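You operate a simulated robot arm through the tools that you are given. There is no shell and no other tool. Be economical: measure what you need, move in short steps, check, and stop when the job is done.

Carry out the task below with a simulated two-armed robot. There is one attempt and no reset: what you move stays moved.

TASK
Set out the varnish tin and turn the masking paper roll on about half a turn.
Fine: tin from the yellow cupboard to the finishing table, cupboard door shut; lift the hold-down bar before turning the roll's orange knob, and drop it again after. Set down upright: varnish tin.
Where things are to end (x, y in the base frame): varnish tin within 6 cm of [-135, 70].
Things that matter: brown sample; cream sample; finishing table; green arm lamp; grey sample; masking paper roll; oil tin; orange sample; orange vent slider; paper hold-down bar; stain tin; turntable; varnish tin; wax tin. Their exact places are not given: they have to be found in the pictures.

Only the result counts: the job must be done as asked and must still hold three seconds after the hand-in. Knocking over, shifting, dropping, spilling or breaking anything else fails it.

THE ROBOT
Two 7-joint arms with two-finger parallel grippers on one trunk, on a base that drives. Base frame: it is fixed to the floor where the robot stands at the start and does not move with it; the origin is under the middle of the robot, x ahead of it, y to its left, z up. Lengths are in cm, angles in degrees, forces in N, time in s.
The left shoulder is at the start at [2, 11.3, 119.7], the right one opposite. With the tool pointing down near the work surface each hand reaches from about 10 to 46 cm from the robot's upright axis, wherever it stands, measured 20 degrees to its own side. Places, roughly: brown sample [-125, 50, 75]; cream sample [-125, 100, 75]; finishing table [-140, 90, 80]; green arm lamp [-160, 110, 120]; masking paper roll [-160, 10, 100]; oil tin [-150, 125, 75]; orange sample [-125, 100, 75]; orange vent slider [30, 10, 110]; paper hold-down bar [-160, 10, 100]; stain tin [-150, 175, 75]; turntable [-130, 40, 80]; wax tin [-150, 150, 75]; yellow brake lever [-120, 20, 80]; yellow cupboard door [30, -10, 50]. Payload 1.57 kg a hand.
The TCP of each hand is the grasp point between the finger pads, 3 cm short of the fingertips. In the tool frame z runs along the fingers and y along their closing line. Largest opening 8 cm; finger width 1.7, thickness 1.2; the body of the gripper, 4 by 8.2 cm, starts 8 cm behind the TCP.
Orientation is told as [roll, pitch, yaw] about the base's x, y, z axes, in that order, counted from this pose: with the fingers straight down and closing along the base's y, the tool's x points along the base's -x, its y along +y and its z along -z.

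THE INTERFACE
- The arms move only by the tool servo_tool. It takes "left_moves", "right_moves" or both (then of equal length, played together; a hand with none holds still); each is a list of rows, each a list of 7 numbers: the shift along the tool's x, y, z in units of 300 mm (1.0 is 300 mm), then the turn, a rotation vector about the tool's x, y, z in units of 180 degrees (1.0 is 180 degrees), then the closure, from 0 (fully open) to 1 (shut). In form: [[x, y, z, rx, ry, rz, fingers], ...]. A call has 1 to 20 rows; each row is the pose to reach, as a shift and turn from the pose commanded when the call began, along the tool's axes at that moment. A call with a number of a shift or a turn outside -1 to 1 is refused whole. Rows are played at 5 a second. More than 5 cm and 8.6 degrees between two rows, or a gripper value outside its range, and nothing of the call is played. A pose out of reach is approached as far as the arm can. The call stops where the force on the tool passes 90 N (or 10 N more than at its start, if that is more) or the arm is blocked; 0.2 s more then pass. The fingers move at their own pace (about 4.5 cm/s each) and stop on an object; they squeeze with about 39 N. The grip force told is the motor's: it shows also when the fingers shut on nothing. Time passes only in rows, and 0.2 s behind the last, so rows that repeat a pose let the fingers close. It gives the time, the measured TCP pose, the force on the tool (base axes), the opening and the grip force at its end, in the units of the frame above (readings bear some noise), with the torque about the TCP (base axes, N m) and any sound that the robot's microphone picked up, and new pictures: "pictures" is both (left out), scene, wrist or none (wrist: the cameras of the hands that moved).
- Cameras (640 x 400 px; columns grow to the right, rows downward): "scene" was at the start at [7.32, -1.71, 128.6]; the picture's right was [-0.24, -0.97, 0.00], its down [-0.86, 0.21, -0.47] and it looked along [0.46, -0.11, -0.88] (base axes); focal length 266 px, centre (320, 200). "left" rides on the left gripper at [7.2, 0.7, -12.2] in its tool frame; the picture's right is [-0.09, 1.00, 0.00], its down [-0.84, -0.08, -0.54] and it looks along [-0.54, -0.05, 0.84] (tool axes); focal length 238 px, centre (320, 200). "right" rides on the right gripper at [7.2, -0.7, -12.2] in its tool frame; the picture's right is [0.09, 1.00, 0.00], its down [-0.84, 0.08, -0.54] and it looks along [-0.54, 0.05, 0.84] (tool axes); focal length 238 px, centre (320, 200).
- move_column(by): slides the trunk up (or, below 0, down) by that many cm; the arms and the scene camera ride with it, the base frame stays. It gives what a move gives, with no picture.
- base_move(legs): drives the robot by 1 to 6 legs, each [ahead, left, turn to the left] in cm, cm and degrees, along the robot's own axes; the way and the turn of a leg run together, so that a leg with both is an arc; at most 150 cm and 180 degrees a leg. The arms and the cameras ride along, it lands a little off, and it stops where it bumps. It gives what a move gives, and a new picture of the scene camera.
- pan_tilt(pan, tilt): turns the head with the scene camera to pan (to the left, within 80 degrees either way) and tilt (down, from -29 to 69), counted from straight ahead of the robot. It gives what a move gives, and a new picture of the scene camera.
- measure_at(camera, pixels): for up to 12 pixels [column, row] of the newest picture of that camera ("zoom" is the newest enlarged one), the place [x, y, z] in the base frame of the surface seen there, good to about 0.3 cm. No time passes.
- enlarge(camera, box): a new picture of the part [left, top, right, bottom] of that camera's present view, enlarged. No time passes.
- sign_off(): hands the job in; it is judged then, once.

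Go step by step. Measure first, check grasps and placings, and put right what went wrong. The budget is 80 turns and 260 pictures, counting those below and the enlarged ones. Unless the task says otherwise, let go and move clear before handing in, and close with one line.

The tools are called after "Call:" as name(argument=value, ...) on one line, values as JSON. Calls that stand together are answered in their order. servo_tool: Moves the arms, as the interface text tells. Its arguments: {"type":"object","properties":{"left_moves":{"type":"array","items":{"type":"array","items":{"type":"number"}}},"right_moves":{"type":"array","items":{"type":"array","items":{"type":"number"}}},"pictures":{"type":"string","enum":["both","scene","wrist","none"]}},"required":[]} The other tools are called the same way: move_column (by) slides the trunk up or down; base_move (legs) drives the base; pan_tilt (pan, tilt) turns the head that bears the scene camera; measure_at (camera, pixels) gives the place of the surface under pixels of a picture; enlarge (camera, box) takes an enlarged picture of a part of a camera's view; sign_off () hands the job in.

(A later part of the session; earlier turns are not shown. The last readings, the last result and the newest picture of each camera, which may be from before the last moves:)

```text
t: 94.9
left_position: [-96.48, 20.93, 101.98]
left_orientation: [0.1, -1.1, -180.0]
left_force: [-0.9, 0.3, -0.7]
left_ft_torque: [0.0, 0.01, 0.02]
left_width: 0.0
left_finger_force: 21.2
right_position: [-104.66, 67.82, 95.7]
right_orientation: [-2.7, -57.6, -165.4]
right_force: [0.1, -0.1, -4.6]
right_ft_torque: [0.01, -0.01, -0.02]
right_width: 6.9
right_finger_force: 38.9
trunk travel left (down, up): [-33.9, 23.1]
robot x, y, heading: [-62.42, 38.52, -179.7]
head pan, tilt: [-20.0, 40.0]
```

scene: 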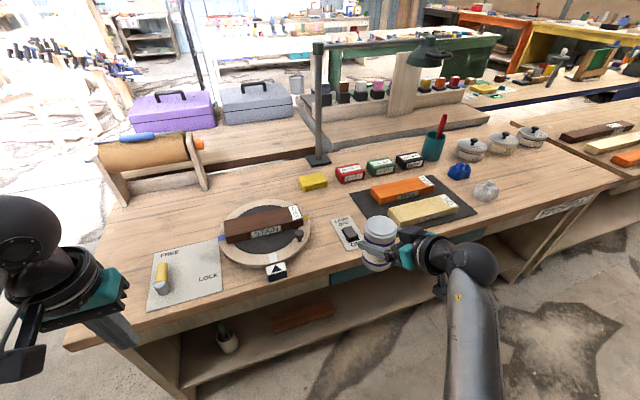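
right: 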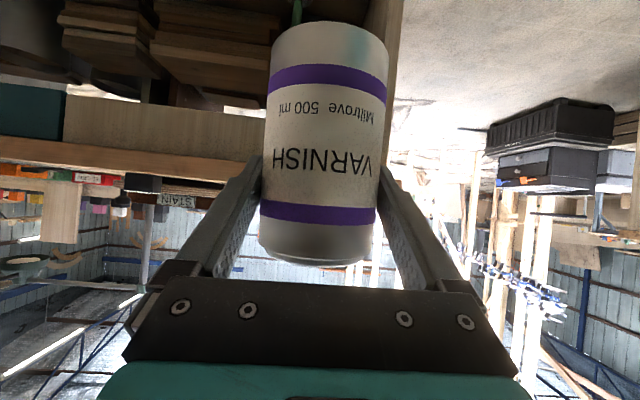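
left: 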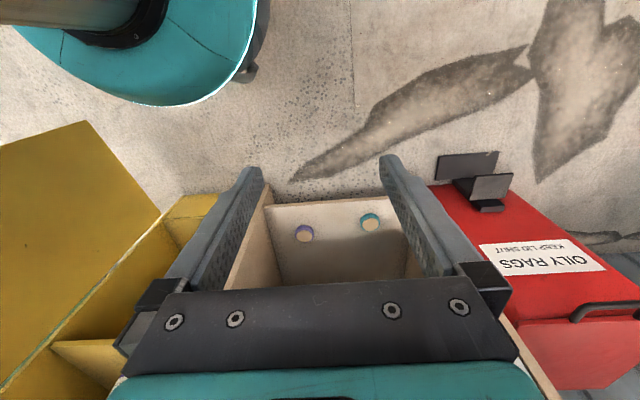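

I measure the free patch around (335,200) and the clearances to mat, lamp card and turntable.

Call:
measure_at(camera="scene", pixels=[[352, 194], [335, 200], [325, 212], [311, 232], [333, 222], [345, 220], [338, 183], [360, 177], [318, 162], [400, 185], [400, 215], [425, 200]])

```text
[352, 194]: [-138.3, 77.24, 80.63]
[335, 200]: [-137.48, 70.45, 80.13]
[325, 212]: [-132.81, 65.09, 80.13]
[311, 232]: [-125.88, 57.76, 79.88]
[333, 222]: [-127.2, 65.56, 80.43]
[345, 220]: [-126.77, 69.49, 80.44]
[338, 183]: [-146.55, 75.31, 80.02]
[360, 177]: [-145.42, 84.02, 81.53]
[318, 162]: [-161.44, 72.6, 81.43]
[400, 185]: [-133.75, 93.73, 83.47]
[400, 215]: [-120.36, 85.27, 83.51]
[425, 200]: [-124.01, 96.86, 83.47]
```

The patch [−136, 69] is free. I drive forward 30 cm, bringing the tin over it.

Call:
base_move(legs=[[20, -1, 0], [10, 0, 0]])

Call:
enlarge(camera="right", box=[0, 0, 640, 400])

```text
t: 97.2
left_position: [-126.94, 21.67, 102.05]
left_orientation: [0.2, -1.3, -179.9]
left_force: [-0.2, 0.3, -0.8]
left_ft_torque: [0.0, -0.05, 0.0]
left_width: 0.02
left_finger_force: 21.4
right_position: [-135.13, 68.41, 95.72]
right_orientation: [-2.7, -57.6, -165.3]
right_force: [-0.1, 0.7, -4.7]
right_ft_torque: [0.01, -0.07, 0.01]
right_width: 6.93
right_finger_force: 39.9
trunk travel left (down, up): [-33.9, 23.1]
robot x, y, heading: [-93.14, 39.48, -179.8]
head pan, tilt: [-20.0, 40.0]
```

scene: 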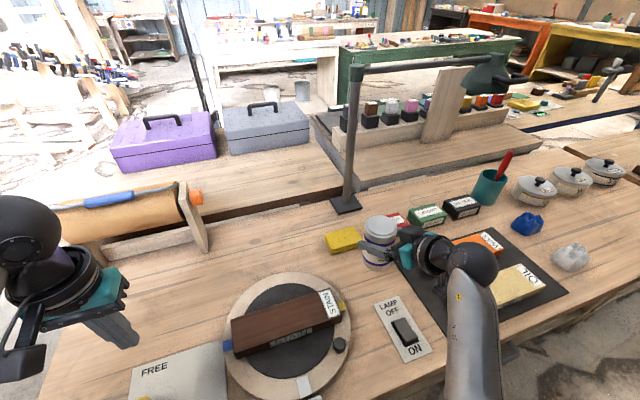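

```text
1.00 times, centred on (320, 200) of right (not enlarged: the box is as wide or as high as the picture)
```

zoom: 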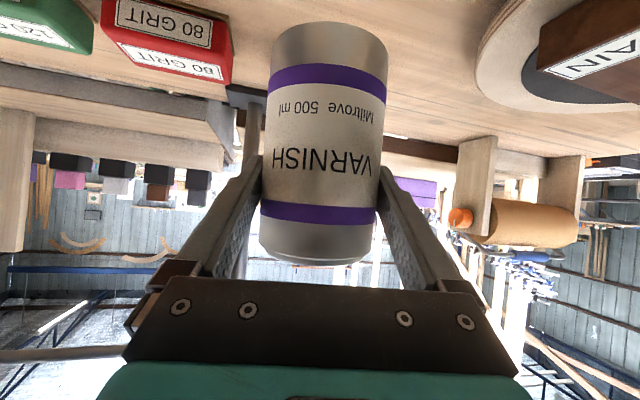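

The tin hangs over the free patch. I check the switch height under the wrist camera, and correct 2.3° pitch.

Call:
measure_at(camera="scene", pixels=[[404, 330], [382, 262], [340, 240], [432, 262], [470, 270], [380, 225]])

Call:
servo_tool(right_moves=[[0, 0, 0, 0, -0.007, 0, 0.9], [0, 0, 0, 0, -0.013, 0, 0.9], [0, 0, 0, 0, -0.013, 0, 0.9]], pictures="none")

Call:
move_column(by=-6)

Call:
pan_tilt(pan=-30, tilt=45)

Call:
enlarge(camera="scene", box=[180, 130, 420, 280])

```text
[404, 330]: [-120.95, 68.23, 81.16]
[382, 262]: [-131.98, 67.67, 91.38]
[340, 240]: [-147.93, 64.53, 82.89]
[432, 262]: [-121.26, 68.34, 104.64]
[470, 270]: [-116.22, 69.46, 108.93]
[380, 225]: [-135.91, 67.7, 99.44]
```

```text
t: 98.0
left_position: [-126.91, 21.73, 101.99]
left_orientation: [0.2, -1.2, -180.0]
left_force: [-0.3, 0.6, 0.5]
left_ft_torque: [0.02, -0.01, 0.01]
left_width: 0.01
left_finger_force: 21.3
right_position: [-135.02, 68.37, 95.74]
right_orientation: [-2.9, -59.9, -165.1]
right_force: [-0.1, -1.2, -4.3]
right_ft_torque: [0.01, -0.03, 0.03]
right_width: 6.96
right_finger_force: 38.6
trunk travel left (down, up): [-33.9, 23.1]
robot x, y, heading: [-92.84, 39.31, -179.5]
head pan, tilt: [-20.0, 40.0]
```

```text
t: 99.0
left_position: [-126.85, 21.68, 96.13]
left_orientation: [0.0, -1.2, -180.1]
left_force: [-0.2, 0.1, 0.4]
left_ft_torque: [0.03, -0.04, 0.0]
left_width: 0.0
left_finger_force: 21.0
right_position: [-135.12, 68.44, 89.72]
right_orientation: [-2.9, -59.8, -165.2]
right_force: [-0.4, -0.5, -4.4]
right_ft_torque: [0.0, -0.05, -0.02]
right_width: 6.92
right_finger_force: 39.1
trunk travel left (down, up): [-27.9, 29.1]
robot x, y, heading: [-93.23, 39.42, -179.9]
head pan, tilt: [-20.0, 40.0]
```

```text
t: 99.8
left_position: [-126.88, 21.76, 95.98]
left_orientation: [0.2, -1.2, -180.0]
left_force: [-0.9, -0.4, -0.7]
left_ft_torque: [0.0, 0.0, -0.01]
left_width: 0.0
left_finger_force: 21.0
right_position: [-134.99, 68.45, 89.69]
right_orientation: [-3.0, -59.9, -165.2]
right_force: [-0.4, 0.4, -4.9]
right_ft_torque: [-0.01, -0.01, 0.0]
right_width: 6.94
right_finger_force: 39.5
trunk travel left (down, up): [-27.9, 29.1]
robot x, y, heading: [-93.0, 39.57, -179.6]
head pan, tilt: [-30.0, 45.0]
```

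scene: 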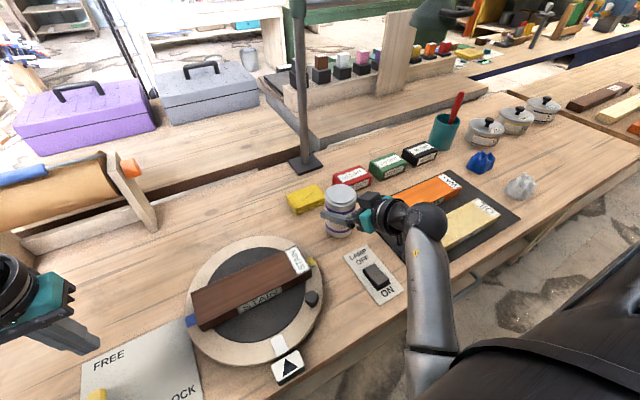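

```text
2.67 times, centred on (300, 205) of scene
```

zoom: 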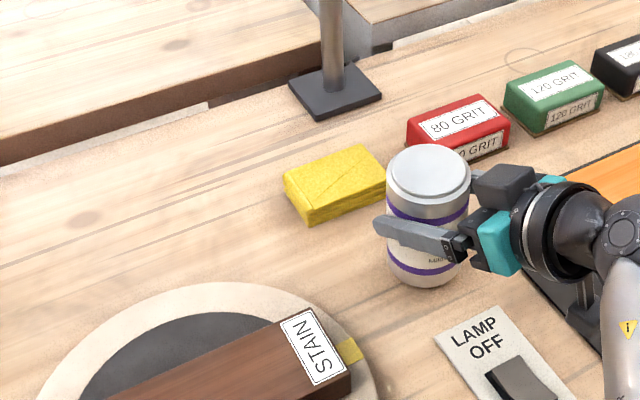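

The tin looks upright, about 1.8 cm above the table. I lower it in small steps watching the force.

Call:
move_column(by=-1.4)

Call:
move_column(by=-0.4)

```text
t: 100.4
left_position: [-126.88, 21.74, 94.62]
left_orientation: [0.1, -1.1, -180.0]
left_force: [0.5, 0.4, -0.6]
left_ft_torque: [0.0, 0.01, -0.02]
left_width: 0.0
left_finger_force: 21.1
right_position: [-135.0, 68.39, 88.31]
right_orientation: [-2.9, -59.7, -165.2]
right_force: [0.1, 0.5, -4.6]
right_ft_torque: [0.01, -0.03, -0.01]
right_width: 6.94
right_finger_force: 39.2
trunk travel left (down, up): [-26.5, 30.5]
robot x, y, heading: [-93.26, 39.01, -179.4]
head pan, tilt: [-30.0, 45.0]
```

```text
t: 100.9
left_position: [-126.78, 21.74, 94.22]
left_orientation: [0.1, -1.3, -180.0]
left_force: [0.2, -0.1, 0.4]
left_ft_torque: [-0.04, -0.01, 0.04]
left_width: 0.01
left_finger_force: 21.3
right_position: [-135.01, 68.41, 88.09]
right_orientation: [-3.1, -60.2, -165.1]
right_force: [1.3, -0.8, 1.6]
right_ft_torque: [-0.16, -0.1, 0.02]
right_width: 6.93
right_finger_force: 38.9
trunk travel left (down, up): [-26.1, 30.9]
robot x, y, heading: [-93.24, 39.39, -179.6]
head pan, tilt: [-30.0, 45.0]
```

Contact felt (force went from −4.6 to +1.6 N). I open the fingers.

Call:
servo_tool(right_moves=[[0, 0, 0, 0, 0, 0, 0.1], [0, 0, 0, 0, 0, 0, 0.05], [0, 0, 0, 0, 0, 0, 0], [0, 0, 0, 0, 0, 0, 0], [0, 0, 0, 0, 0, 0, 0]], pictures="both")

```text
t: 102.1
left_position: [-126.83, 21.73, 94.21]
left_orientation: [0.2, -1.3, -180.0]
left_force: [-0.1, -0.4, 0.6]
left_ft_torque: [0.01, 0.04, 0.02]
left_width: 0.02
left_finger_force: 21.1
right_position: [-134.98, 68.5, 87.84]
right_orientation: [-2.9, -59.9, -165.1]
right_force: [-0.3, -0.6, 0.1]
right_ft_torque: [0.02, 0.01, 0.0]
right_width: 8.0
right_finger_force: 0.1
trunk travel left (down, up): [-26.1, 30.9]
robot x, y, heading: [-93.35, 39.14, -180.0]
head pan, tilt: [-30.0, 45.0]
```

scene: 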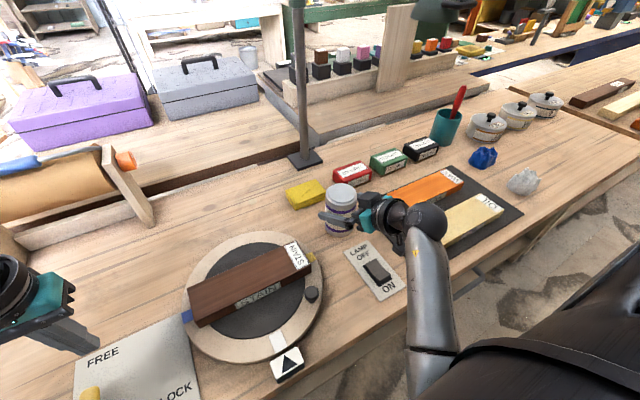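
right: 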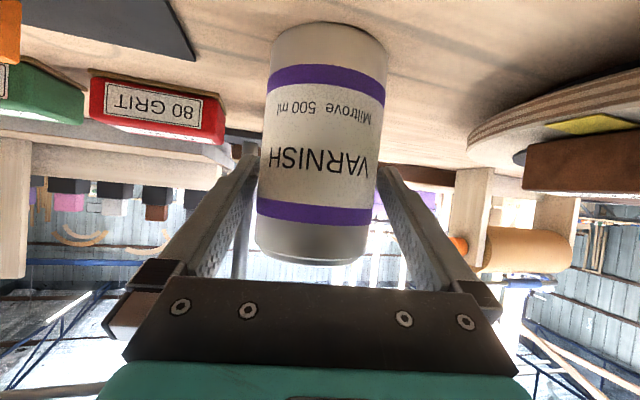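

Released and standing. I retreat along the finger direction with the base, in small legs.

Call:
base_move(legs=[[-4, -0.7, 0], [-6, -1.2, 0], [-20, 0, 0]])

Call:
measure_at(camera="scene", pixels=[[320, 200]])

Call:
pan_tilt(pan=-10, tilt=32)

```text
t: 104.8
left_position: [-97.04, 23.77, 94.34]
left_orientation: [0.1, -1.2, -179.7]
left_force: [0.3, 0.5, 0.6]
left_ft_torque: [-0.02, -0.01, 0.0]
left_width: 0.0
left_finger_force: 20.7
right_position: [-105.49, 70.51, 87.93]
right_orientation: [-3.0, -59.9, -164.8]
right_force: [-0.1, -0.2, -0.6]
right_ft_torque: [-0.01, 0.0, 0.0]
right_width: 8.0
right_finger_force: 0.1
trunk travel left (down, up): [-26.1, 30.9]
robot x, y, heading: [-63.46, 41.49, -179.2]
head pan, tilt: [-30.0, 45.0]
```

scene: 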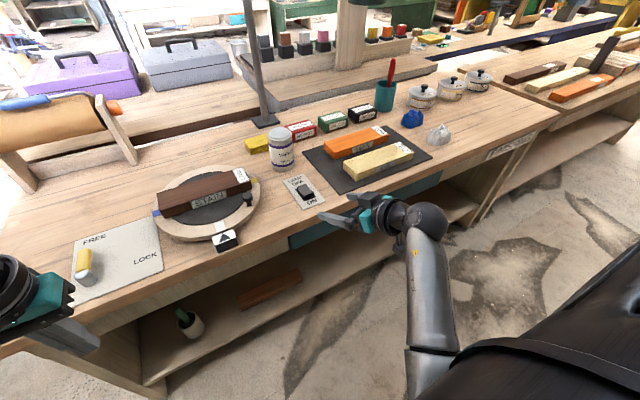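

```text
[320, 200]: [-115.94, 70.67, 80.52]
```

```text
t: 105.6
left_position: [-97.11, 23.68, 94.24]
left_orientation: [0.1, -1.2, -179.8]
left_force: [0.0, -0.1, 0.2]
left_ft_torque: [-0.03, 0.02, 0.01]
left_width: 0.03
left_finger_force: 21.1
right_position: [-105.48, 70.48, 87.84]
right_orientation: [-3.0, -59.8, -165.0]
right_force: [0.9, 0.9, -0.5]
right_ft_torque: [-0.02, 0.0, 0.03]
right_width: 8.01
right_finger_force: 0.1
trunk travel left (down, up): [-26.1, 30.9]
robot x, y, heading: [-63.55, 41.46, -179.5]
head pan, tilt: [-10.0, 32.0]
```

scene: 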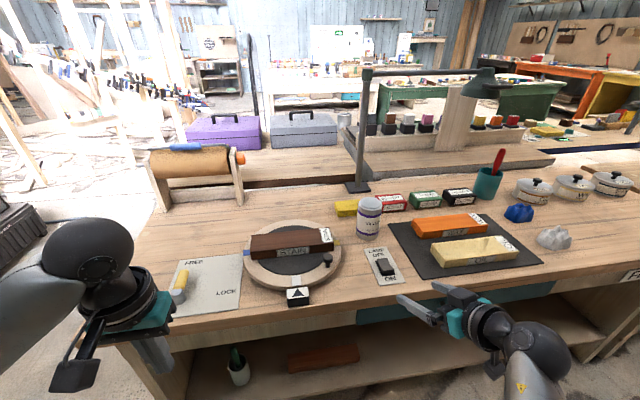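

The tin stands at (368,218). Now the paper roll: I enlarge and measure it.

Call:
enlarge(camera="scene", box=[130, 130, 274, 220])

Call:
measure_at(camera="scene", pixels=[[239, 157], [243, 159], [231, 155], [231, 165], [152, 152], [170, 148], [185, 147], [200, 147], [229, 148], [190, 165], [368, 200], [236, 195]])

```text
4.44 times, centred on (202, 175) of scene
```

zoom: 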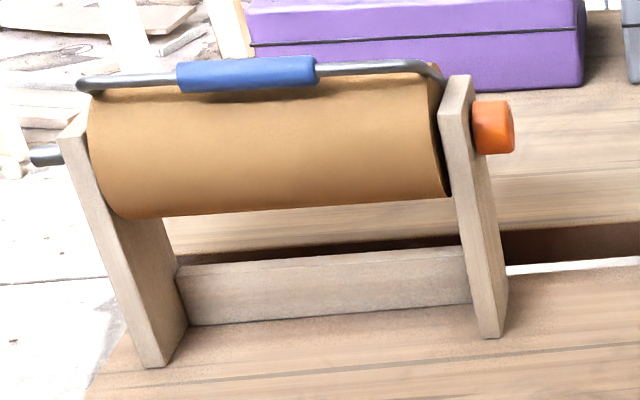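

```text
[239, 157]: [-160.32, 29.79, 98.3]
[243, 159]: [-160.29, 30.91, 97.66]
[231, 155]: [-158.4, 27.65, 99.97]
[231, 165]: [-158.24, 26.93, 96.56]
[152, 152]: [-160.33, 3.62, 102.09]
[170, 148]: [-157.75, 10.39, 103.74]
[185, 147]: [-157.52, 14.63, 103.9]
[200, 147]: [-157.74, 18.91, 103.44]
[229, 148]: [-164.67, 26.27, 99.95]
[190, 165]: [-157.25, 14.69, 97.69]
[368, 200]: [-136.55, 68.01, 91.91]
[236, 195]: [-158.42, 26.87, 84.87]
```

The tin is at [−136.5, 68, top 91.9] — good. The knob is at about [−160.5, 30, 98], the bar's blue grip at [−157.6, 14.6, 103.7]. I raise the column, go closer and look at bar and knob in detail.

Call:
move_column(by=16)

Call:
base_move(legs=[[0, 16, 0], [29, 0, 0]])

Call:
pan_tilt(pan=8, tilt=35)

Call:
enlarge(camera="scene", box=[200, 60, 440, 210])

```text
t: 107.4
left_position: [-97.04, 23.79, 110.28]
left_orientation: [0.1, -1.2, -179.8]
left_force: [0.7, 0.4, -0.3]
left_ft_torque: [0.02, -0.04, 0.0]
left_width: 0.0
left_finger_force: 22.1
right_position: [-105.39, 70.4, 104.0]
right_orientation: [-2.9, -59.9, -164.9]
right_force: [0.0, -0.3, 0.7]
right_ft_torque: [0.0, -0.02, 0.0]
right_width: 8.02
right_finger_force: 0.1
trunk travel left (down, up): [-42.1, 14.9]
robot x, y, heading: [-63.2, 41.39, -179.5]
head pan, tilt: [-10.0, 32.0]
```

```text
t: 110.5
left_position: [-126.04, 7.47, 110.24]
left_orientation: [0.1, -1.2, -180.0]
left_force: [0.0, -0.2, -0.3]
left_ft_torque: [0.03, 0.02, 0.01]
left_width: 0.0
left_finger_force: 21.3
right_position: [-134.33, 54.3, 103.99]
right_orientation: [-3.0, -59.9, -165.2]
right_force: [-0.6, 0.4, -0.2]
right_ft_torque: [0.03, 0.02, -0.01]
right_width: 8.01
right_finger_force: 0.1
trunk travel left (down, up): [-42.1, 14.9]
robot x, y, heading: [-92.36, 25.44, -179.5]
head pan, tilt: [-10.0, 32.0]
```

scene: 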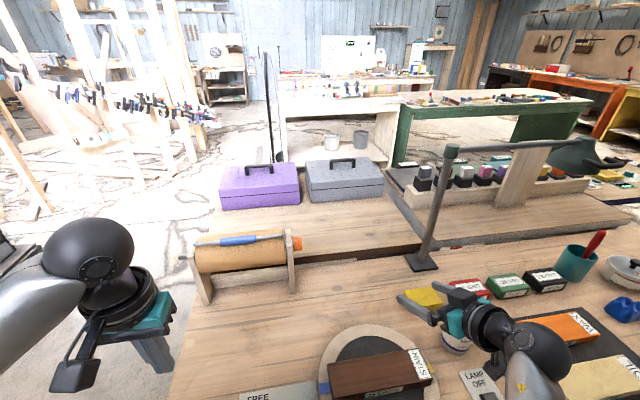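

```text
t: 111.3
left_position: [-125.98, 7.46, 110.36]
left_orientation: [0.1, -1.3, -179.9]
left_force: [-0.4, 0.0, 0.1]
left_ft_torque: [-0.04, -0.01, 0.01]
left_width: 0.04
left_finger_force: 21.4
right_position: [-134.22, 54.34, 103.92]
right_orientation: [-2.9, -59.9, -165.1]
right_force: [-1.1, 1.1, -0.3]
right_ft_torque: [-0.01, -0.02, -0.04]
right_width: 8.01
right_finger_force: 0.1
trunk travel left (down, up): [-42.1, 14.9]
robot x, y, heading: [-92.21, 25.25, -179.5]
head pan, tilt: [8.0, 35.0]
```

scene: 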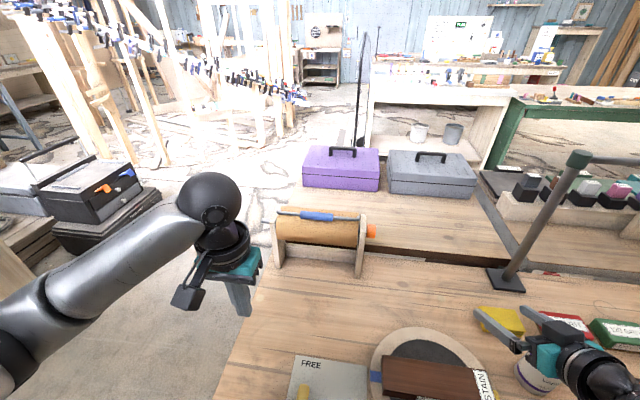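

```text
2.67 times, centred on (320, 135) of scene
```

zoom: 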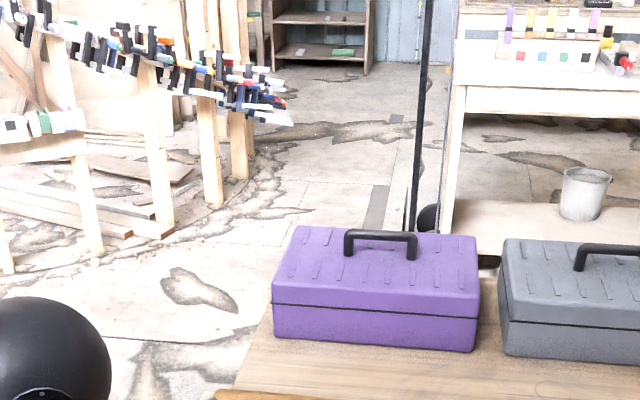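

Call:
enlarge(camera="scene", box=[264, 200, 392, 280])

Call:
measure_at(camera="scene", pixels=[[372, 231], [362, 222], [362, 215], [318, 216], [280, 214], [355, 217], [275, 230], [320, 235], [505, 280], [305, 180], [320, 252], [275, 290]])

```text
5.00 times, centred on (328, 240) of scene
```

zoom: 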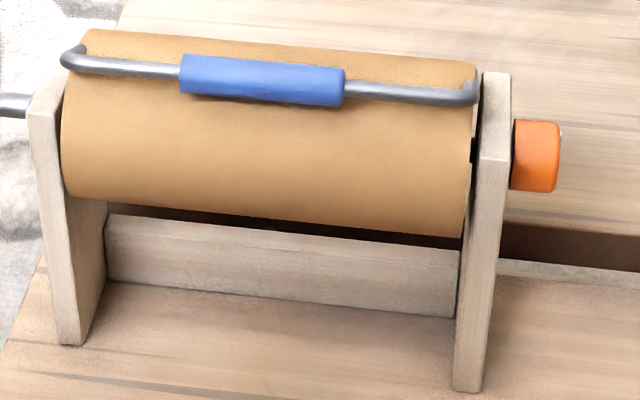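

```text
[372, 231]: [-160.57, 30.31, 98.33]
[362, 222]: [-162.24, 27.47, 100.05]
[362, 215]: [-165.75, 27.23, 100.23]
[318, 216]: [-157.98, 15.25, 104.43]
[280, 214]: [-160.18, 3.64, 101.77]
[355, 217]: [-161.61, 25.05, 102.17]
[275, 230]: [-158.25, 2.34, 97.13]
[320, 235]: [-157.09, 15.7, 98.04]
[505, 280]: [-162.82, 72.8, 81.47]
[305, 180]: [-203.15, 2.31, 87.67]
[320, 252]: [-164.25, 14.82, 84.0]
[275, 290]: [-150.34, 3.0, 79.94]
```

The bar is a rod with a blue grip lying on top-front of the paper. I move the base a little closer and bring the left hand to a pre-grasp above the blue grip: pitched −45°, rolled 90° so it closes across the bar.

Call:
base_move(legs=[[7, 0, 0]])

Call:
servo_tool(left_moves=[[-0.046, -0.018, 0, -0.015, -0.015, 0.036, 0.6], [-0.092, -0.036, 0, -0.03, -0.03, 0.073, 0.4], [-0.138, -0.054, 0, -0.045, -0.045, 0.109, 0.4], [-0.185, -0.072, 0, -0.06, -0.06, 0.145, 0.4], [-0.23, -0.09, 0, -0.075, -0.075, 0.182, 0.4], [-0.277, -0.108, 0, -0.09, -0.09, 0.218, 0.4], [-0.323, -0.125, 0, -0.106, -0.106, 0.254, 0.4], [-0.369, -0.143, 0, -0.121, -0.121, 0.29, 0.4], [-0.415, -0.161, 0, -0.136, -0.136, 0.327, 0.4], [-0.46, -0.18, 0, -0.151, -0.151, 0.363, 0.4], [-0.508, -0.197, 0, -0.166, -0.166, 0.4, 0.4], [-0.554, -0.215, 0, -0.181, -0.181, 0.436, 0.4], [-0.6, -0.233, 0, -0.196, -0.196, 0.472, 0.4], [-0.6, -0.233, 0, -0.196, -0.196, 0.472, 0.4]])

```text
t: 112.5
left_position: [-132.01, 7.5, 110.23]
left_orientation: [0.1, -1.3, -179.8]
left_force: [0.4, 0.7, -0.6]
left_ft_torque: [0.02, -0.03, -0.01]
left_width: 0.02
left_finger_force: 21.4
right_position: [-140.25, 54.27, 103.99]
right_orientation: [-3.1, -59.9, -164.9]
right_force: [-0.5, -0.1, 0.4]
right_ft_torque: [0.02, 0.06, -0.03]
right_width: 7.98
right_finger_force: 0.1
trunk travel left (down, up): [-42.1, 14.9]
robot x, y, heading: [-98.11, 25.01, -179.2]
head pan, tilt: [8.0, 35.0]
stopped in leg 1: the robot was blocked; the commanded pose is now the measured one
```

scene: 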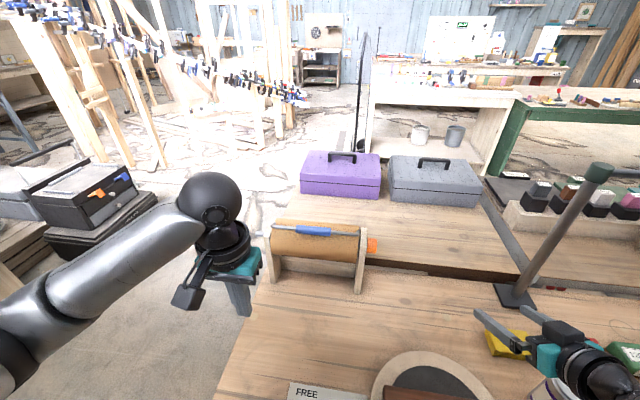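

```text
t: 115.5
left_position: [-150.09, 14.43, 110.63]
left_orientation: [46.4, 0.1, 90.0]
left_force: [1.3, -0.8, 0.2]
left_ft_torque: [0.01, 0.01, 0.02]
left_width: 4.78
left_finger_force: 0.1
right_position: [-140.29, 54.26, 103.94]
right_orientation: [-3.0, -59.9, -164.9]
right_force: [1.1, -0.1, 0.6]
right_ft_torque: [-0.01, -0.02, -0.01]
right_width: 8.01
right_finger_force: 0.1
trunk travel left (down, up): [-42.1, 14.9]
robot x, y, heading: [-98.49, 24.84, -179.3]
head pan, tilt: [8.0, 35.0]
```

scene: 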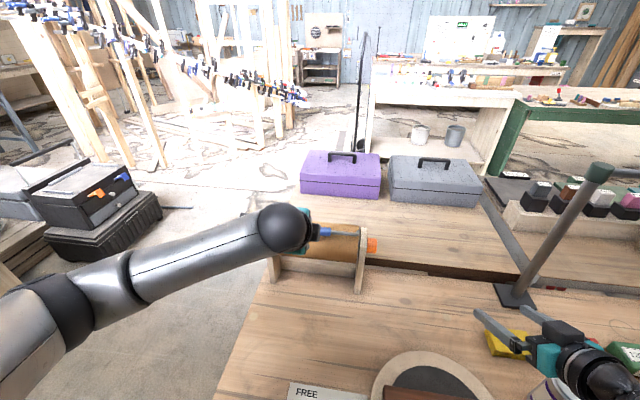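
left: 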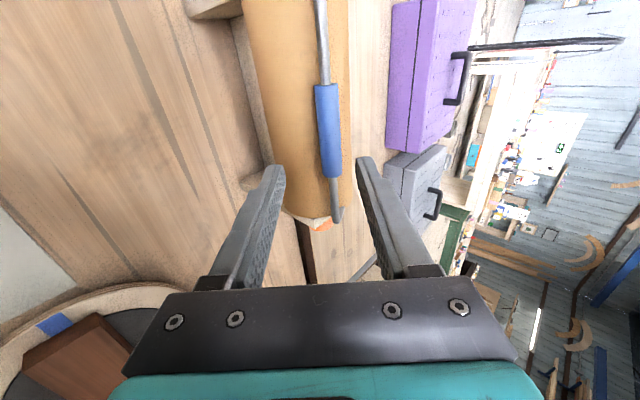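

The pre-grasp orientation is reached exactly; the blue grip is between the fingers at (327,130) in the left view. I measure the bar and its ends.

Call:
measure_at(camera="left", pixels=[[325, 95], [327, 130], [330, 170], [321, 50], [335, 200], [337, 218], [290, 110], [345, 110], [322, 225], [318, 5]])

Call:
enlarge(camera="left", box=[240, 0, 400, 240])

```text
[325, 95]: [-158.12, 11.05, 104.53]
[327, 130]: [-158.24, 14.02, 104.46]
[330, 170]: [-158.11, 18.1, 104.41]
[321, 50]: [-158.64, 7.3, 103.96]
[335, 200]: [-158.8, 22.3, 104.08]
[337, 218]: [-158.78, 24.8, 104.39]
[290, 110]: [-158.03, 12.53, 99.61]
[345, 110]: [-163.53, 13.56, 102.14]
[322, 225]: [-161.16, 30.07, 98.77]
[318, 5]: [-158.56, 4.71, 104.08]
```

```text
1.67 times, centred on (320, 120) of left
```

zoom: 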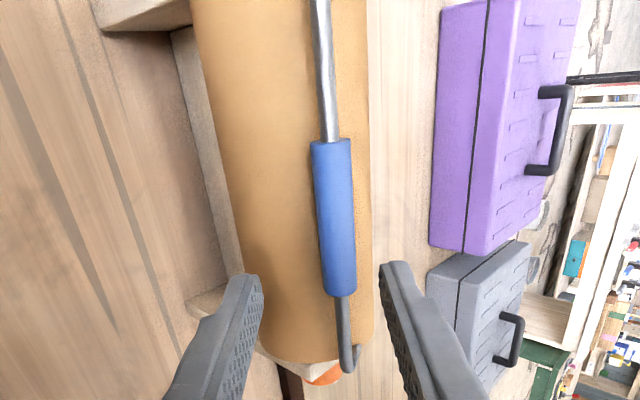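

Bar centre ≈ [−158.9, 14.5, 103.8]. I move in so the fingertips pass just 1 cm beyond it, then close.

Call:
servo_tool(left_moves=[[0, 0.0387, 0.08, 0, 0, 0, 0.3], [0, 0.0387, 0.16, 0, 0, 0, 0.3], [0, 0.0387, 0.24, 0, 0, 0, 0.3], [0, 0.0387, 0.302, 0, 0, 0, 0.3], [0, 0.0387, 0.302, 0, 0, 0, 0.3], [0, 0.0387, 0.302, 0, 0, 0, 0.7], [0, 0.0387, 0.302, 0, 0, 0, 0.9], [0, 0.0387, 0.302, 0, 0, 0, 0.9], [0, 0.0387, 0.302, 0, 0, 0, 0.9]], pictures="wrist")

```text
t: 117.5
left_position: [-157.32, 14.34, 105.08]
left_orientation: [46.3, 0.2, 90.0]
left_force: [1.1, 0.4, -2.2]
left_ft_torque: [0.01, -0.18, -0.02]
left_width: 2.13
left_finger_force: 30.3
right_position: [-140.32, 54.28, 103.96]
right_orientation: [-3.0, -59.9, -165.0]
right_force: [-0.2, -0.2, -0.2]
right_ft_torque: [-0.03, 0.0, 0.01]
right_width: 8.01
right_finger_force: 0.1
trunk travel left (down, up): [-42.1, 14.9]
robot x, y, heading: [-98.51, 24.75, -179.5]
head pan, tilt: [8.0, 35.0]
```

left: 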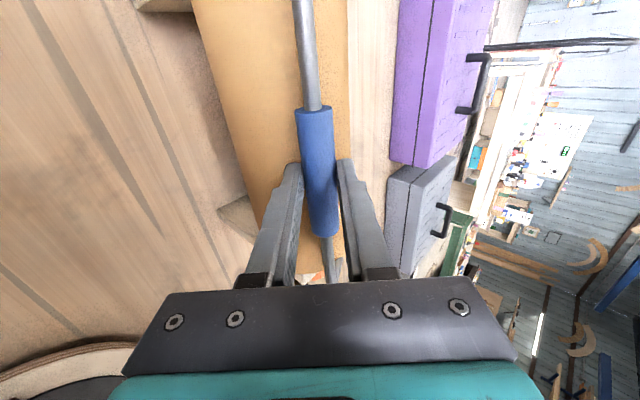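

The blue grip is held (2.1 cm). I try a small lift, up and slightly back, and read the reaction force.

Call:
servo_tool(left_moves=[[0, 0.017, -0.002, 0, 0, 0, 0.9], [0, 0.033, -0.004, 0, 0, 0, 0.9], [0, 0.0495, -0.006, 0, 0, 0, 0.9], [0, 0.0495, -0.006, 0, 0, 0, 0.9]], pictures="wrist")

Call:
enlarge(camera="scene", box=[250, 190, 400, 300])

```text
t: 118.5
left_position: [-158.23, 14.43, 106.54]
left_orientation: [46.2, 0.1, 90.1]
left_force: [3.1, 0.2, -1.4]
left_ft_torque: [-0.05, -0.36, 0.03]
left_width: 2.15
left_finger_force: 34.4
right_position: [-140.33, 54.11, 103.89]
right_orientation: [-3.0, -59.9, -165.0]
right_force: [0.8, -0.3, -0.4]
right_ft_torque: [-0.02, 0.01, -0.01]
right_width: 8.02
right_finger_force: 0.0
trunk travel left (down, up): [-42.1, 14.9]
robot x, y, heading: [-98.29, 25.07, -179.4]
head pan, tilt: [8.0, 35.0]
```

left: 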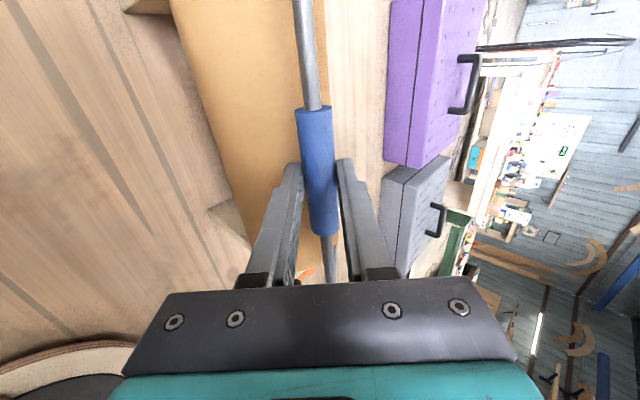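

```text
3.64 times, centred on (325, 245) of scene
```

zoom: 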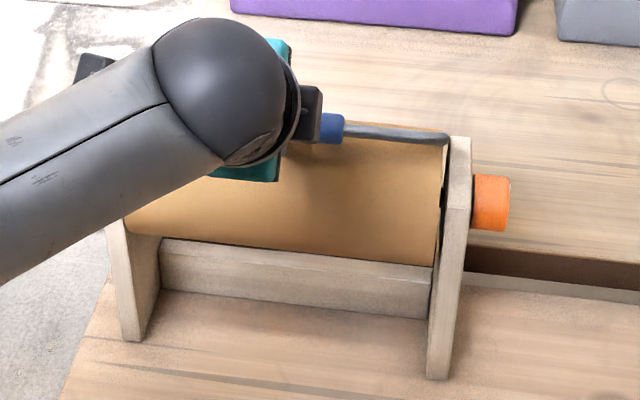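

The bar lifts freely with little force, which fits a pivot near [−166, 99]. I continue along that arc to about 75°.

Call:
servo_tool(left_moves=[[0, 0.033, 0.003, 0, 0, 0, 0.9], [0, 0.068, 0.011, 0, 0, 0, 0.9], [0, 0.102, 0.023, 0, 0, 0, 0.9], [0, 0.134, 0.04, 0, 0, 0, 0.9], [0, 0.134, 0.04, 0, 0, 0, 0.9]], pictures="wrist")

Call:
enlarge(camera="scene", box=[250, 190, 400, 300])

```text
t: 119.7
left_position: [-161.87, 14.42, 108.75]
left_orientation: [46.7, 0.2, 90.1]
left_force: [2.9, -0.6, 6.2]
left_ft_torque: [-0.08, 0.03, 0.18]
left_width: 2.16
left_finger_force: 34.7
right_position: [-140.21, 54.15, 104.0]
right_orientation: [-3.0, -60.0, -164.9]
right_force: [-0.4, -0.2, -0.5]
right_ft_torque: [0.0, 0.01, -0.01]
right_width: 7.97
right_finger_force: 0.0
trunk travel left (down, up): [-42.1, 14.9]
robot x, y, heading: [-98.35, 25.2, -179.2]
head pan, tilt: [8.0, 35.0]
```

left: 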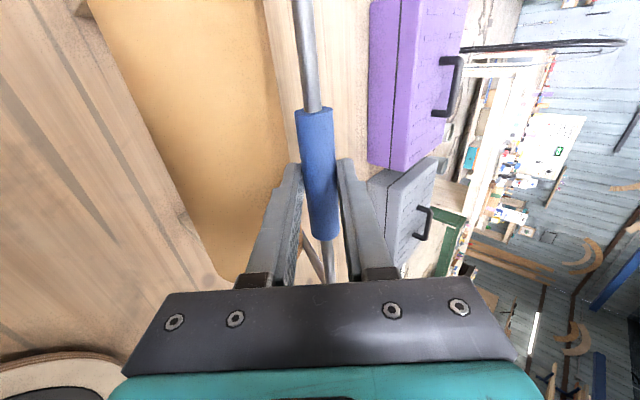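

```text
3.64 times, centred on (325, 245) of scene
```

zoom: 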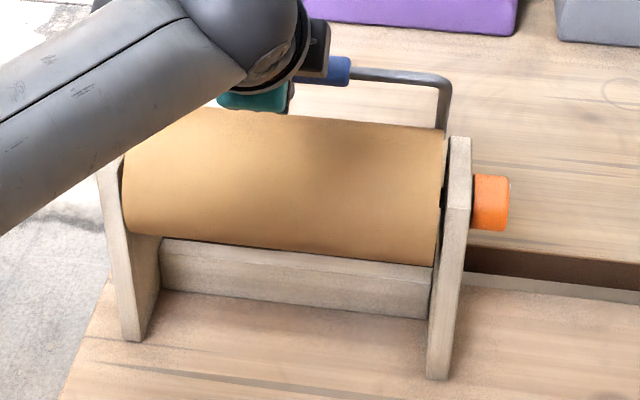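

The bar stands nearly upright; slight upward reaction means the pivot is a bit further back (~[−167, 98.8]). I carry it on past vertical.

Call:
servo_tool(left_moves=[[0, 0.027, 0.011, 0, 0, 0, 0.9], [0, 0.064, 0.034, 0, 0, 0, 0.9], [0, 0.089, 0.055, 0, 0, 0, 0.9], [0, 0.113, 0.08, 0, 0, 0, 0.9], [0, 0.135, 0.108, 0, 0, 0, 0.9], [0, 0.152, 0.135, 0, 0, 0, 0.9], [0, 0.152, 0.135, 0, 0, 0, 0.9]], pictures="none")

Call:
enlarge(camera="scene", box=[250, 180, 400, 290])

```text
t: 121.3
left_position: [-168.09, 14.39, 108.92]
left_orientation: [46.4, 0.0, 90.1]
left_force: [6.1, 0.0, -2.5]
left_ft_torque: [-0.27, -0.06, 0.29]
left_width: 2.14
left_finger_force: 34.7
right_position: [-140.31, 54.29, 103.79]
right_orientation: [-3.0, -60.0, -165.1]
right_force: [0.5, 0.1, 0.0]
right_ft_torque: [-0.01, -0.02, 0.0]
right_width: 8.02
right_finger_force: 0.0
trunk travel left (down, up): [-42.1, 14.9]
robot x, y, heading: [-98.64, 25.18, -179.7]
head pan, tilt: [8.0, 35.0]
```

```text
3.64 times, centred on (325, 235) of scene
```

zoom: 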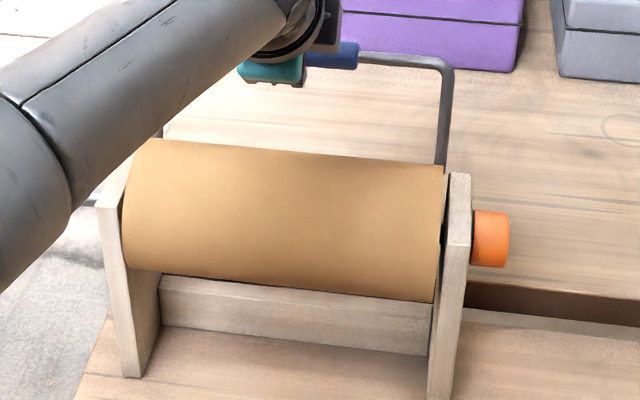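

The bar is past vertical (~105°). I open the fingers a little, still around the bar, to see if it stays up.

Call:
servo_tool(left_moves=[[0, 0, 0, 0, 0, 0, 0.65], [0, 0, 0, 0, 0, 0, 0.5], [0, 0, 0, 0, 0, 0, 0.5], [0, 0, 0, 0, 0, 0, 0.5], [0, 0, 0, 0, 0, 0, 0.5], [0, 0, 0, 0, 0, 0, 0.5]], pictures="wrist")

Call:
enlarge(camera="scene", box=[250, 180, 400, 290])

```text
t: 122.7
left_position: [-168.15, 14.39, 108.96]
left_orientation: [46.4, 0.1, 90.1]
left_force: [0.0, -0.2, 0.4]
left_ft_torque: [0.0, -0.03, -0.01]
left_width: 4.01
left_finger_force: 0.1
right_position: [-140.2, 54.3, 103.95]
right_orientation: [-3.0, -59.8, -165.1]
right_force: [0.6, -0.3, 0.5]
right_ft_torque: [0.0, -0.02, 0.04]
right_width: 8.0
right_finger_force: 0.0
trunk travel left (down, up): [-42.1, 14.9]
robot x, y, heading: [-98.51, 24.71, -179.6]
head pan, tilt: [8.0, 35.0]
```

left: 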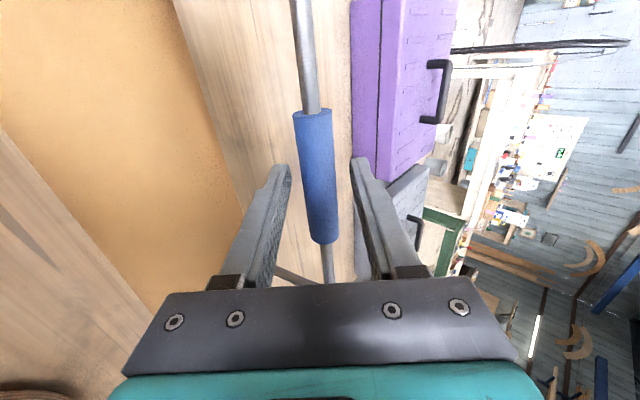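

```text
3.64 times, centred on (325, 235) of scene
```

zoom: 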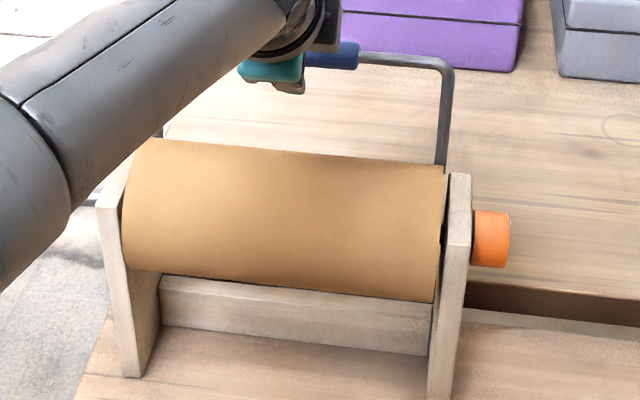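

The bar stays up by itself. I withdraw the left hand, then back off, turn 50° left and re-approach so the right hand can point along −y at the knob.

Call:
servo_tool(left_moves=[[0, 0, -0.1, 0, 0, 0, 0.3], [0, 0, -0.2, 0, 0, 0, 0.3], [0, 0, -0.33, 0, 0, 0, 0.3], [0, 0, -0.46, 0, 0, 0, 0.3], [0, 0, -0.59, 0, 0, 0, 0.3], [0, 0, -0.7, 0, 0, 0, 0.3], [0, 0, -0.7, 0, 0, 0, 0.3]], pictures="none")

Call:
base_move(legs=[[-25, 0, 0], [0, 0, 50], [-15.6, -28, 0]])

Call:
pan_tilt(pan=-30, tilt=35)

```text
t: 124.3
left_position: [-152.59, 14.61, 123.49]
left_orientation: [46.3, 0.2, 90.1]
left_force: [0.5, 0.7, -0.2]
left_ft_torque: [0.01, -0.02, 0.01]
left_width: 5.6
left_finger_force: 0.1
right_position: [-140.21, 54.27, 103.94]
right_orientation: [-3.0, -59.9, -165.0]
right_force: [0.3, -0.2, -0.2]
right_ft_torque: [0.04, 0.0, -0.01]
right_width: 8.01
right_finger_force: 0.0
trunk travel left (down, up): [-42.1, 14.9]
robot x, y, heading: [-98.31, 25.58, -179.4]
head pan, tilt: [8.0, 35.0]
```

```text
t: 130.0
left_position: [-110.79, 6.75, 123.65]
left_orientation: [46.4, 0.1, 139.3]
left_force: [0.5, 0.8, 0.1]
left_ft_torque: [-0.01, 0.0, 0.01]
left_width: 5.57
left_finger_force: 0.1
right_position: [-132.76, 41.89, 103.88]
right_orientation: [-3.1, -59.9, -115.8]
right_force: [0.8, -0.1, 0.1]
right_ft_torque: [-0.02, 0.0, 0.03]
right_width: 8.02
right_finger_force: 0.1
trunk travel left (down, up): [-42.1, 14.9]
robot x, y, heading: [-83.47, 54.7, -130.4]
head pan, tilt: [8.0, 35.0]
```

scene: 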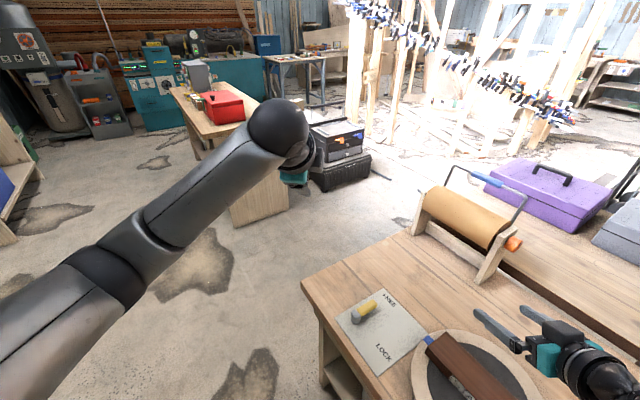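

```text
t: 131.1
left_position: [-110.83, 6.7, 123.59]
left_orientation: [46.4, 0.2, 139.3]
left_force: [0.4, -0.3, 0.1]
left_ft_torque: [0.04, 0.02, -0.02]
left_width: 5.59
left_finger_force: 0.1
right_position: [-132.71, 41.91, 103.86]
right_orientation: [-3.0, -59.9, -115.7]
right_force: [0.3, -0.2, 0.2]
right_ft_torque: [0.04, -0.02, -0.01]
right_width: 7.99
right_finger_force: 0.2
trunk travel left (down, up): [-42.1, 14.9]
robot x, y, heading: [-83.23, 55.02, -130.6]
head pan, tilt: [-30.0, 35.0]
```

scene: 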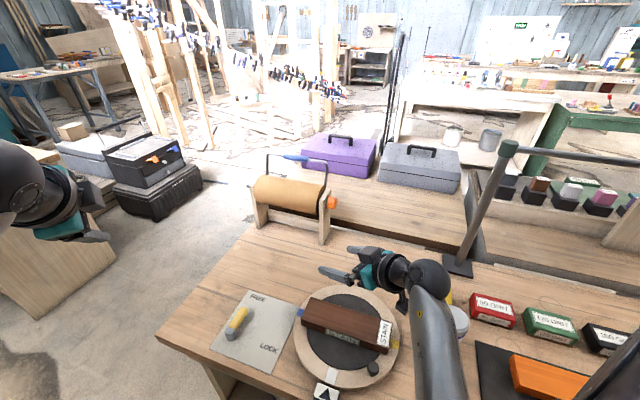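

The lifted bar and the knob (332,202) are in view. I turn the right hand to point along −y, horizontally, while extending and raising it.

Call:
servo_tool(right_moves=[[-0.077, -0.065, -0.021, -0.0195, -0.0206, -0.004, 0.3], [-0.154, -0.13, -0.043, -0.039, -0.041, -0.008, 0.3], [-0.231, -0.195, -0.064, -0.0585, -0.062, -0.012, 0.3], [-0.308, -0.26, -0.086, -0.078, -0.0825, -0.0165, 0.3], [-0.386, -0.326, -0.107, -0.0975, -0.103, -0.021, 0.3], [-0.463, -0.391, -0.129, -0.117, -0.124, -0.025, 0.3], [-0.54, -0.456, -0.15, -0.1365, -0.144, -0.029, 0.3], [-0.617, -0.521, -0.172, -0.156, -0.165, -0.033, 0.3], [-0.617, -0.521, -0.172, -0.156, -0.165, -0.033, 0.3]])

```text
t: 133.1
left_position: [-110.75, 6.55, 123.56]
left_orientation: [46.4, 0.1, 139.4]
left_force: [1.1, 0.0, 0.0]
left_ft_torque: [0.0, -0.01, -0.01]
left_width: 5.58
left_finger_force: 0.0
right_position: [-148.17, 44.83, 123.29]
right_orientation: [-92.9, -90.0, 2.8]
right_force: [1.1, 0.8, -0.7]
right_ft_torque: [-0.04, 0.01, 0.01]
right_width: 5.58
right_finger_force: 0.0
trunk travel left (down, up): [-42.1, 14.9]
robot x, y, heading: [-83.22, 54.6, -130.3]
head pan, tilt: [-30.0, 35.0]
```

scene: 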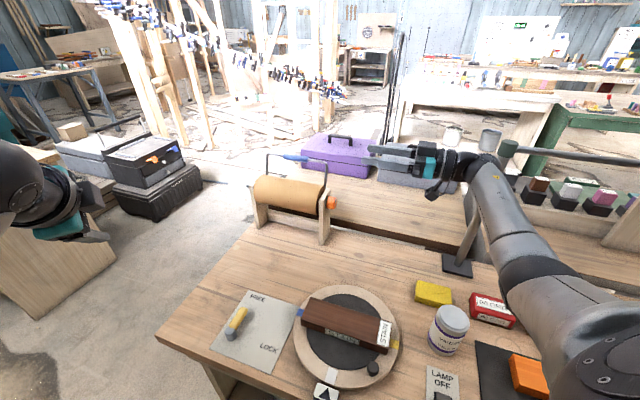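
right: 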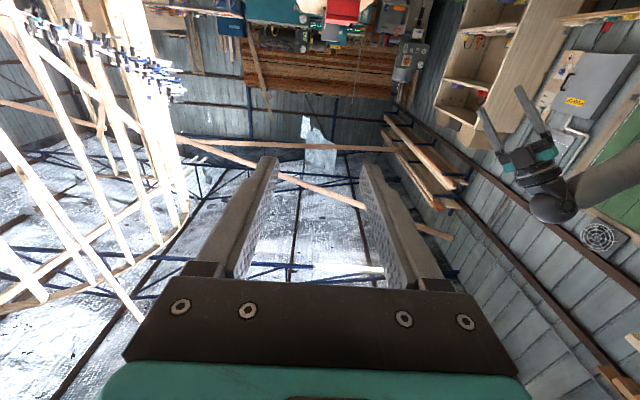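

Orientation is exact. Before moving on I check clearances between forearm and lamp pole.

Call:
measure_at(camera="scene", pixels=[[488, 170], [505, 205], [525, 270], [600, 350], [478, 215], [460, 265], [508, 147], [600, 155], [332, 202], [336, 206], [327, 195], [447, 150]])

Call:
enlarge(camera="scene", box=[300, 120, 620, 320])

```text
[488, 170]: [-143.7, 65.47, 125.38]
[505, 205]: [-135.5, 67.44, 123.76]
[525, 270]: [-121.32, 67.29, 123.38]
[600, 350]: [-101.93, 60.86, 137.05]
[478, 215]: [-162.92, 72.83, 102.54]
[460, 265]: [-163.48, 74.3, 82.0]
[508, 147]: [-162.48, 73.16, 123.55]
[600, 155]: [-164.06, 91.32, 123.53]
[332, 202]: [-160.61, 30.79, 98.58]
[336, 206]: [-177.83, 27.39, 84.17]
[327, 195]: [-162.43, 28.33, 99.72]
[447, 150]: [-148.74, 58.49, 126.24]
```

```text
2.00 times, centred on (460, 220) of scene
```

zoom: 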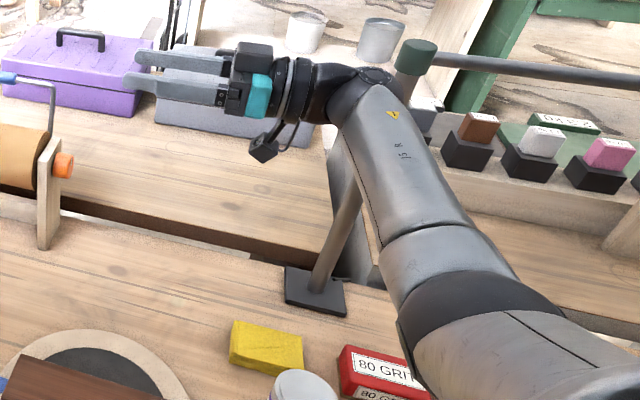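

The pole is clear (wrist ball stays ~10 cm off). I drive to bring the hand in line with the knob, still high.

Call:
base_move(legs=[[6.7, 5.7, 0], [8.9, -10.5, 0]])

Call:
enlarge(camera="scene", box=[240, 120, 560, 320])

```text
t: 135.1
left_position: [-124.64, -2.14, 123.54]
left_orientation: [46.2, 0.0, 139.2]
left_force: [-0.4, 0.3, 0.4]
left_ft_torque: [0.03, -0.03, -0.01]
left_width: 5.58
left_finger_force: 0.0
right_position: [-162.0, 35.97, 123.08]
right_orientation: [56.4, -89.9, -146.6]
right_force: [-0.3, -0.6, 0.4]
right_ft_torque: [-0.01, -0.01, 0.05]
right_width: 5.59
right_finger_force: 0.0
trunk travel left (down, up): [-42.1, 14.9]
robot x, y, heading: [-96.82, 45.82, -130.4]
head pan, tilt: [-30.0, 35.0]
```

scene: 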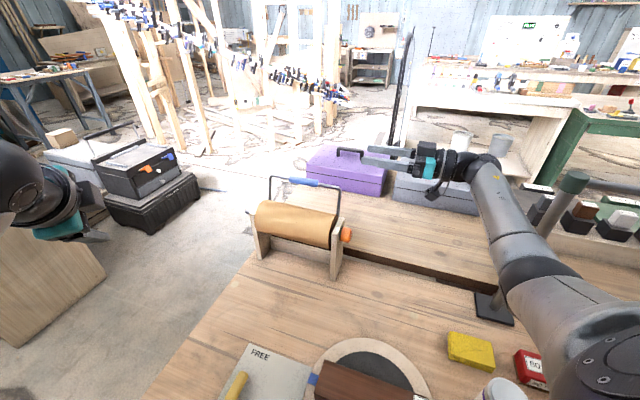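

```text
2.00 times, centred on (400, 220) of scene
```

zoom: 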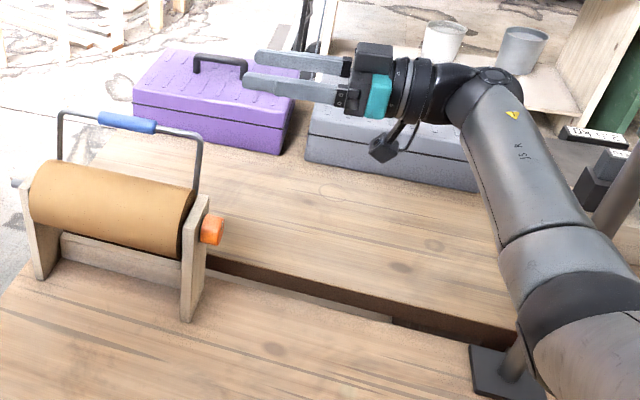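

Aligned. To keep the elbow well above the tin, I lower the column only 10 cm and take the rest with the arm.

Call:
move_column(by=-10)

Call:
servo_tool(right_moves=[[0.1, 0, 0, 0, 0, 0, 0.2], [0.2, 0, 0, 0, 0, 0, 0.2], [0.3, 0, 0, 0, 0, 0, 0.2], [0.4, 0, 0, 0, 0, 0, 0.2], [0.48, 0, 0, 0, 0, 0, 0.2], [0.48, 0, 0, 0, 0, 0, 0.2]])

```text
t: 136.4
left_position: [-124.56, -2.03, 113.64]
left_orientation: [46.4, 0.2, 139.2]
left_force: [0.4, 0.2, -0.6]
left_ft_torque: [0.02, -0.01, 0.0]
left_width: 5.61
left_finger_force: 0.1
right_position: [-161.91, 35.97, 113.28]
right_orientation: [41.3, -90.0, -131.4]
right_force: [0.4, 0.0, -0.7]
right_ft_torque: [-0.03, 0.02, 0.03]
right_width: 5.58
right_finger_force: 0.1
trunk travel left (down, up): [-32.1, 24.9]
robot x, y, heading: [-96.67, 45.98, -130.4]
head pan, tilt: [-30.0, 35.0]
```

```text
t: 137.8
left_position: [-124.6, -2.11, 113.5]
left_orientation: [46.4, 0.2, 139.1]
left_force: [0.0, 0.3, -0.1]
left_ft_torque: [0.01, 0.0, -0.01]
left_width: 5.61
left_finger_force: 0.1
right_position: [-161.14, 35.9, 99.82]
right_orientation: [12.8, -90.0, -103.2]
right_force: [-0.2, 0.5, -0.6]
right_ft_torque: [0.01, -0.03, -0.01]
right_width: 6.4
right_finger_force: 0.1
right hand out of reach, approached as far as the arm can: row 5, 6
trunk travel left (down, up): [-32.1, 24.9]
robot x, y, heading: [-96.92, 45.98, -130.3]
head pan, tilt: [-30.0, 35.0]
```

scene: 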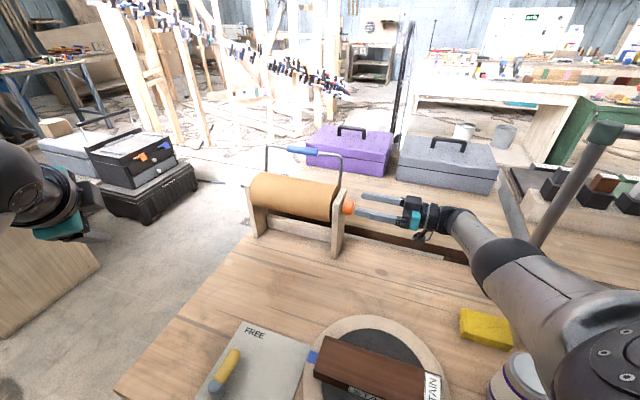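
right: 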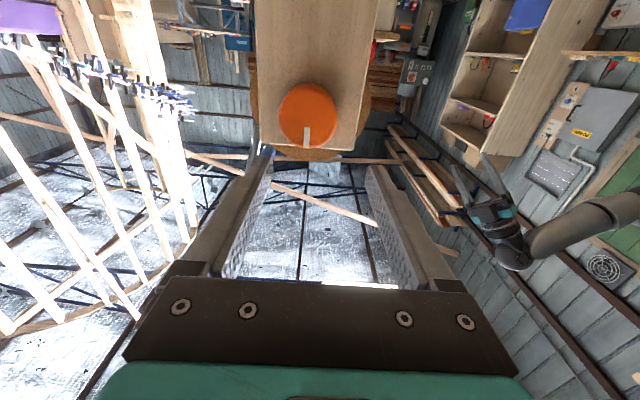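

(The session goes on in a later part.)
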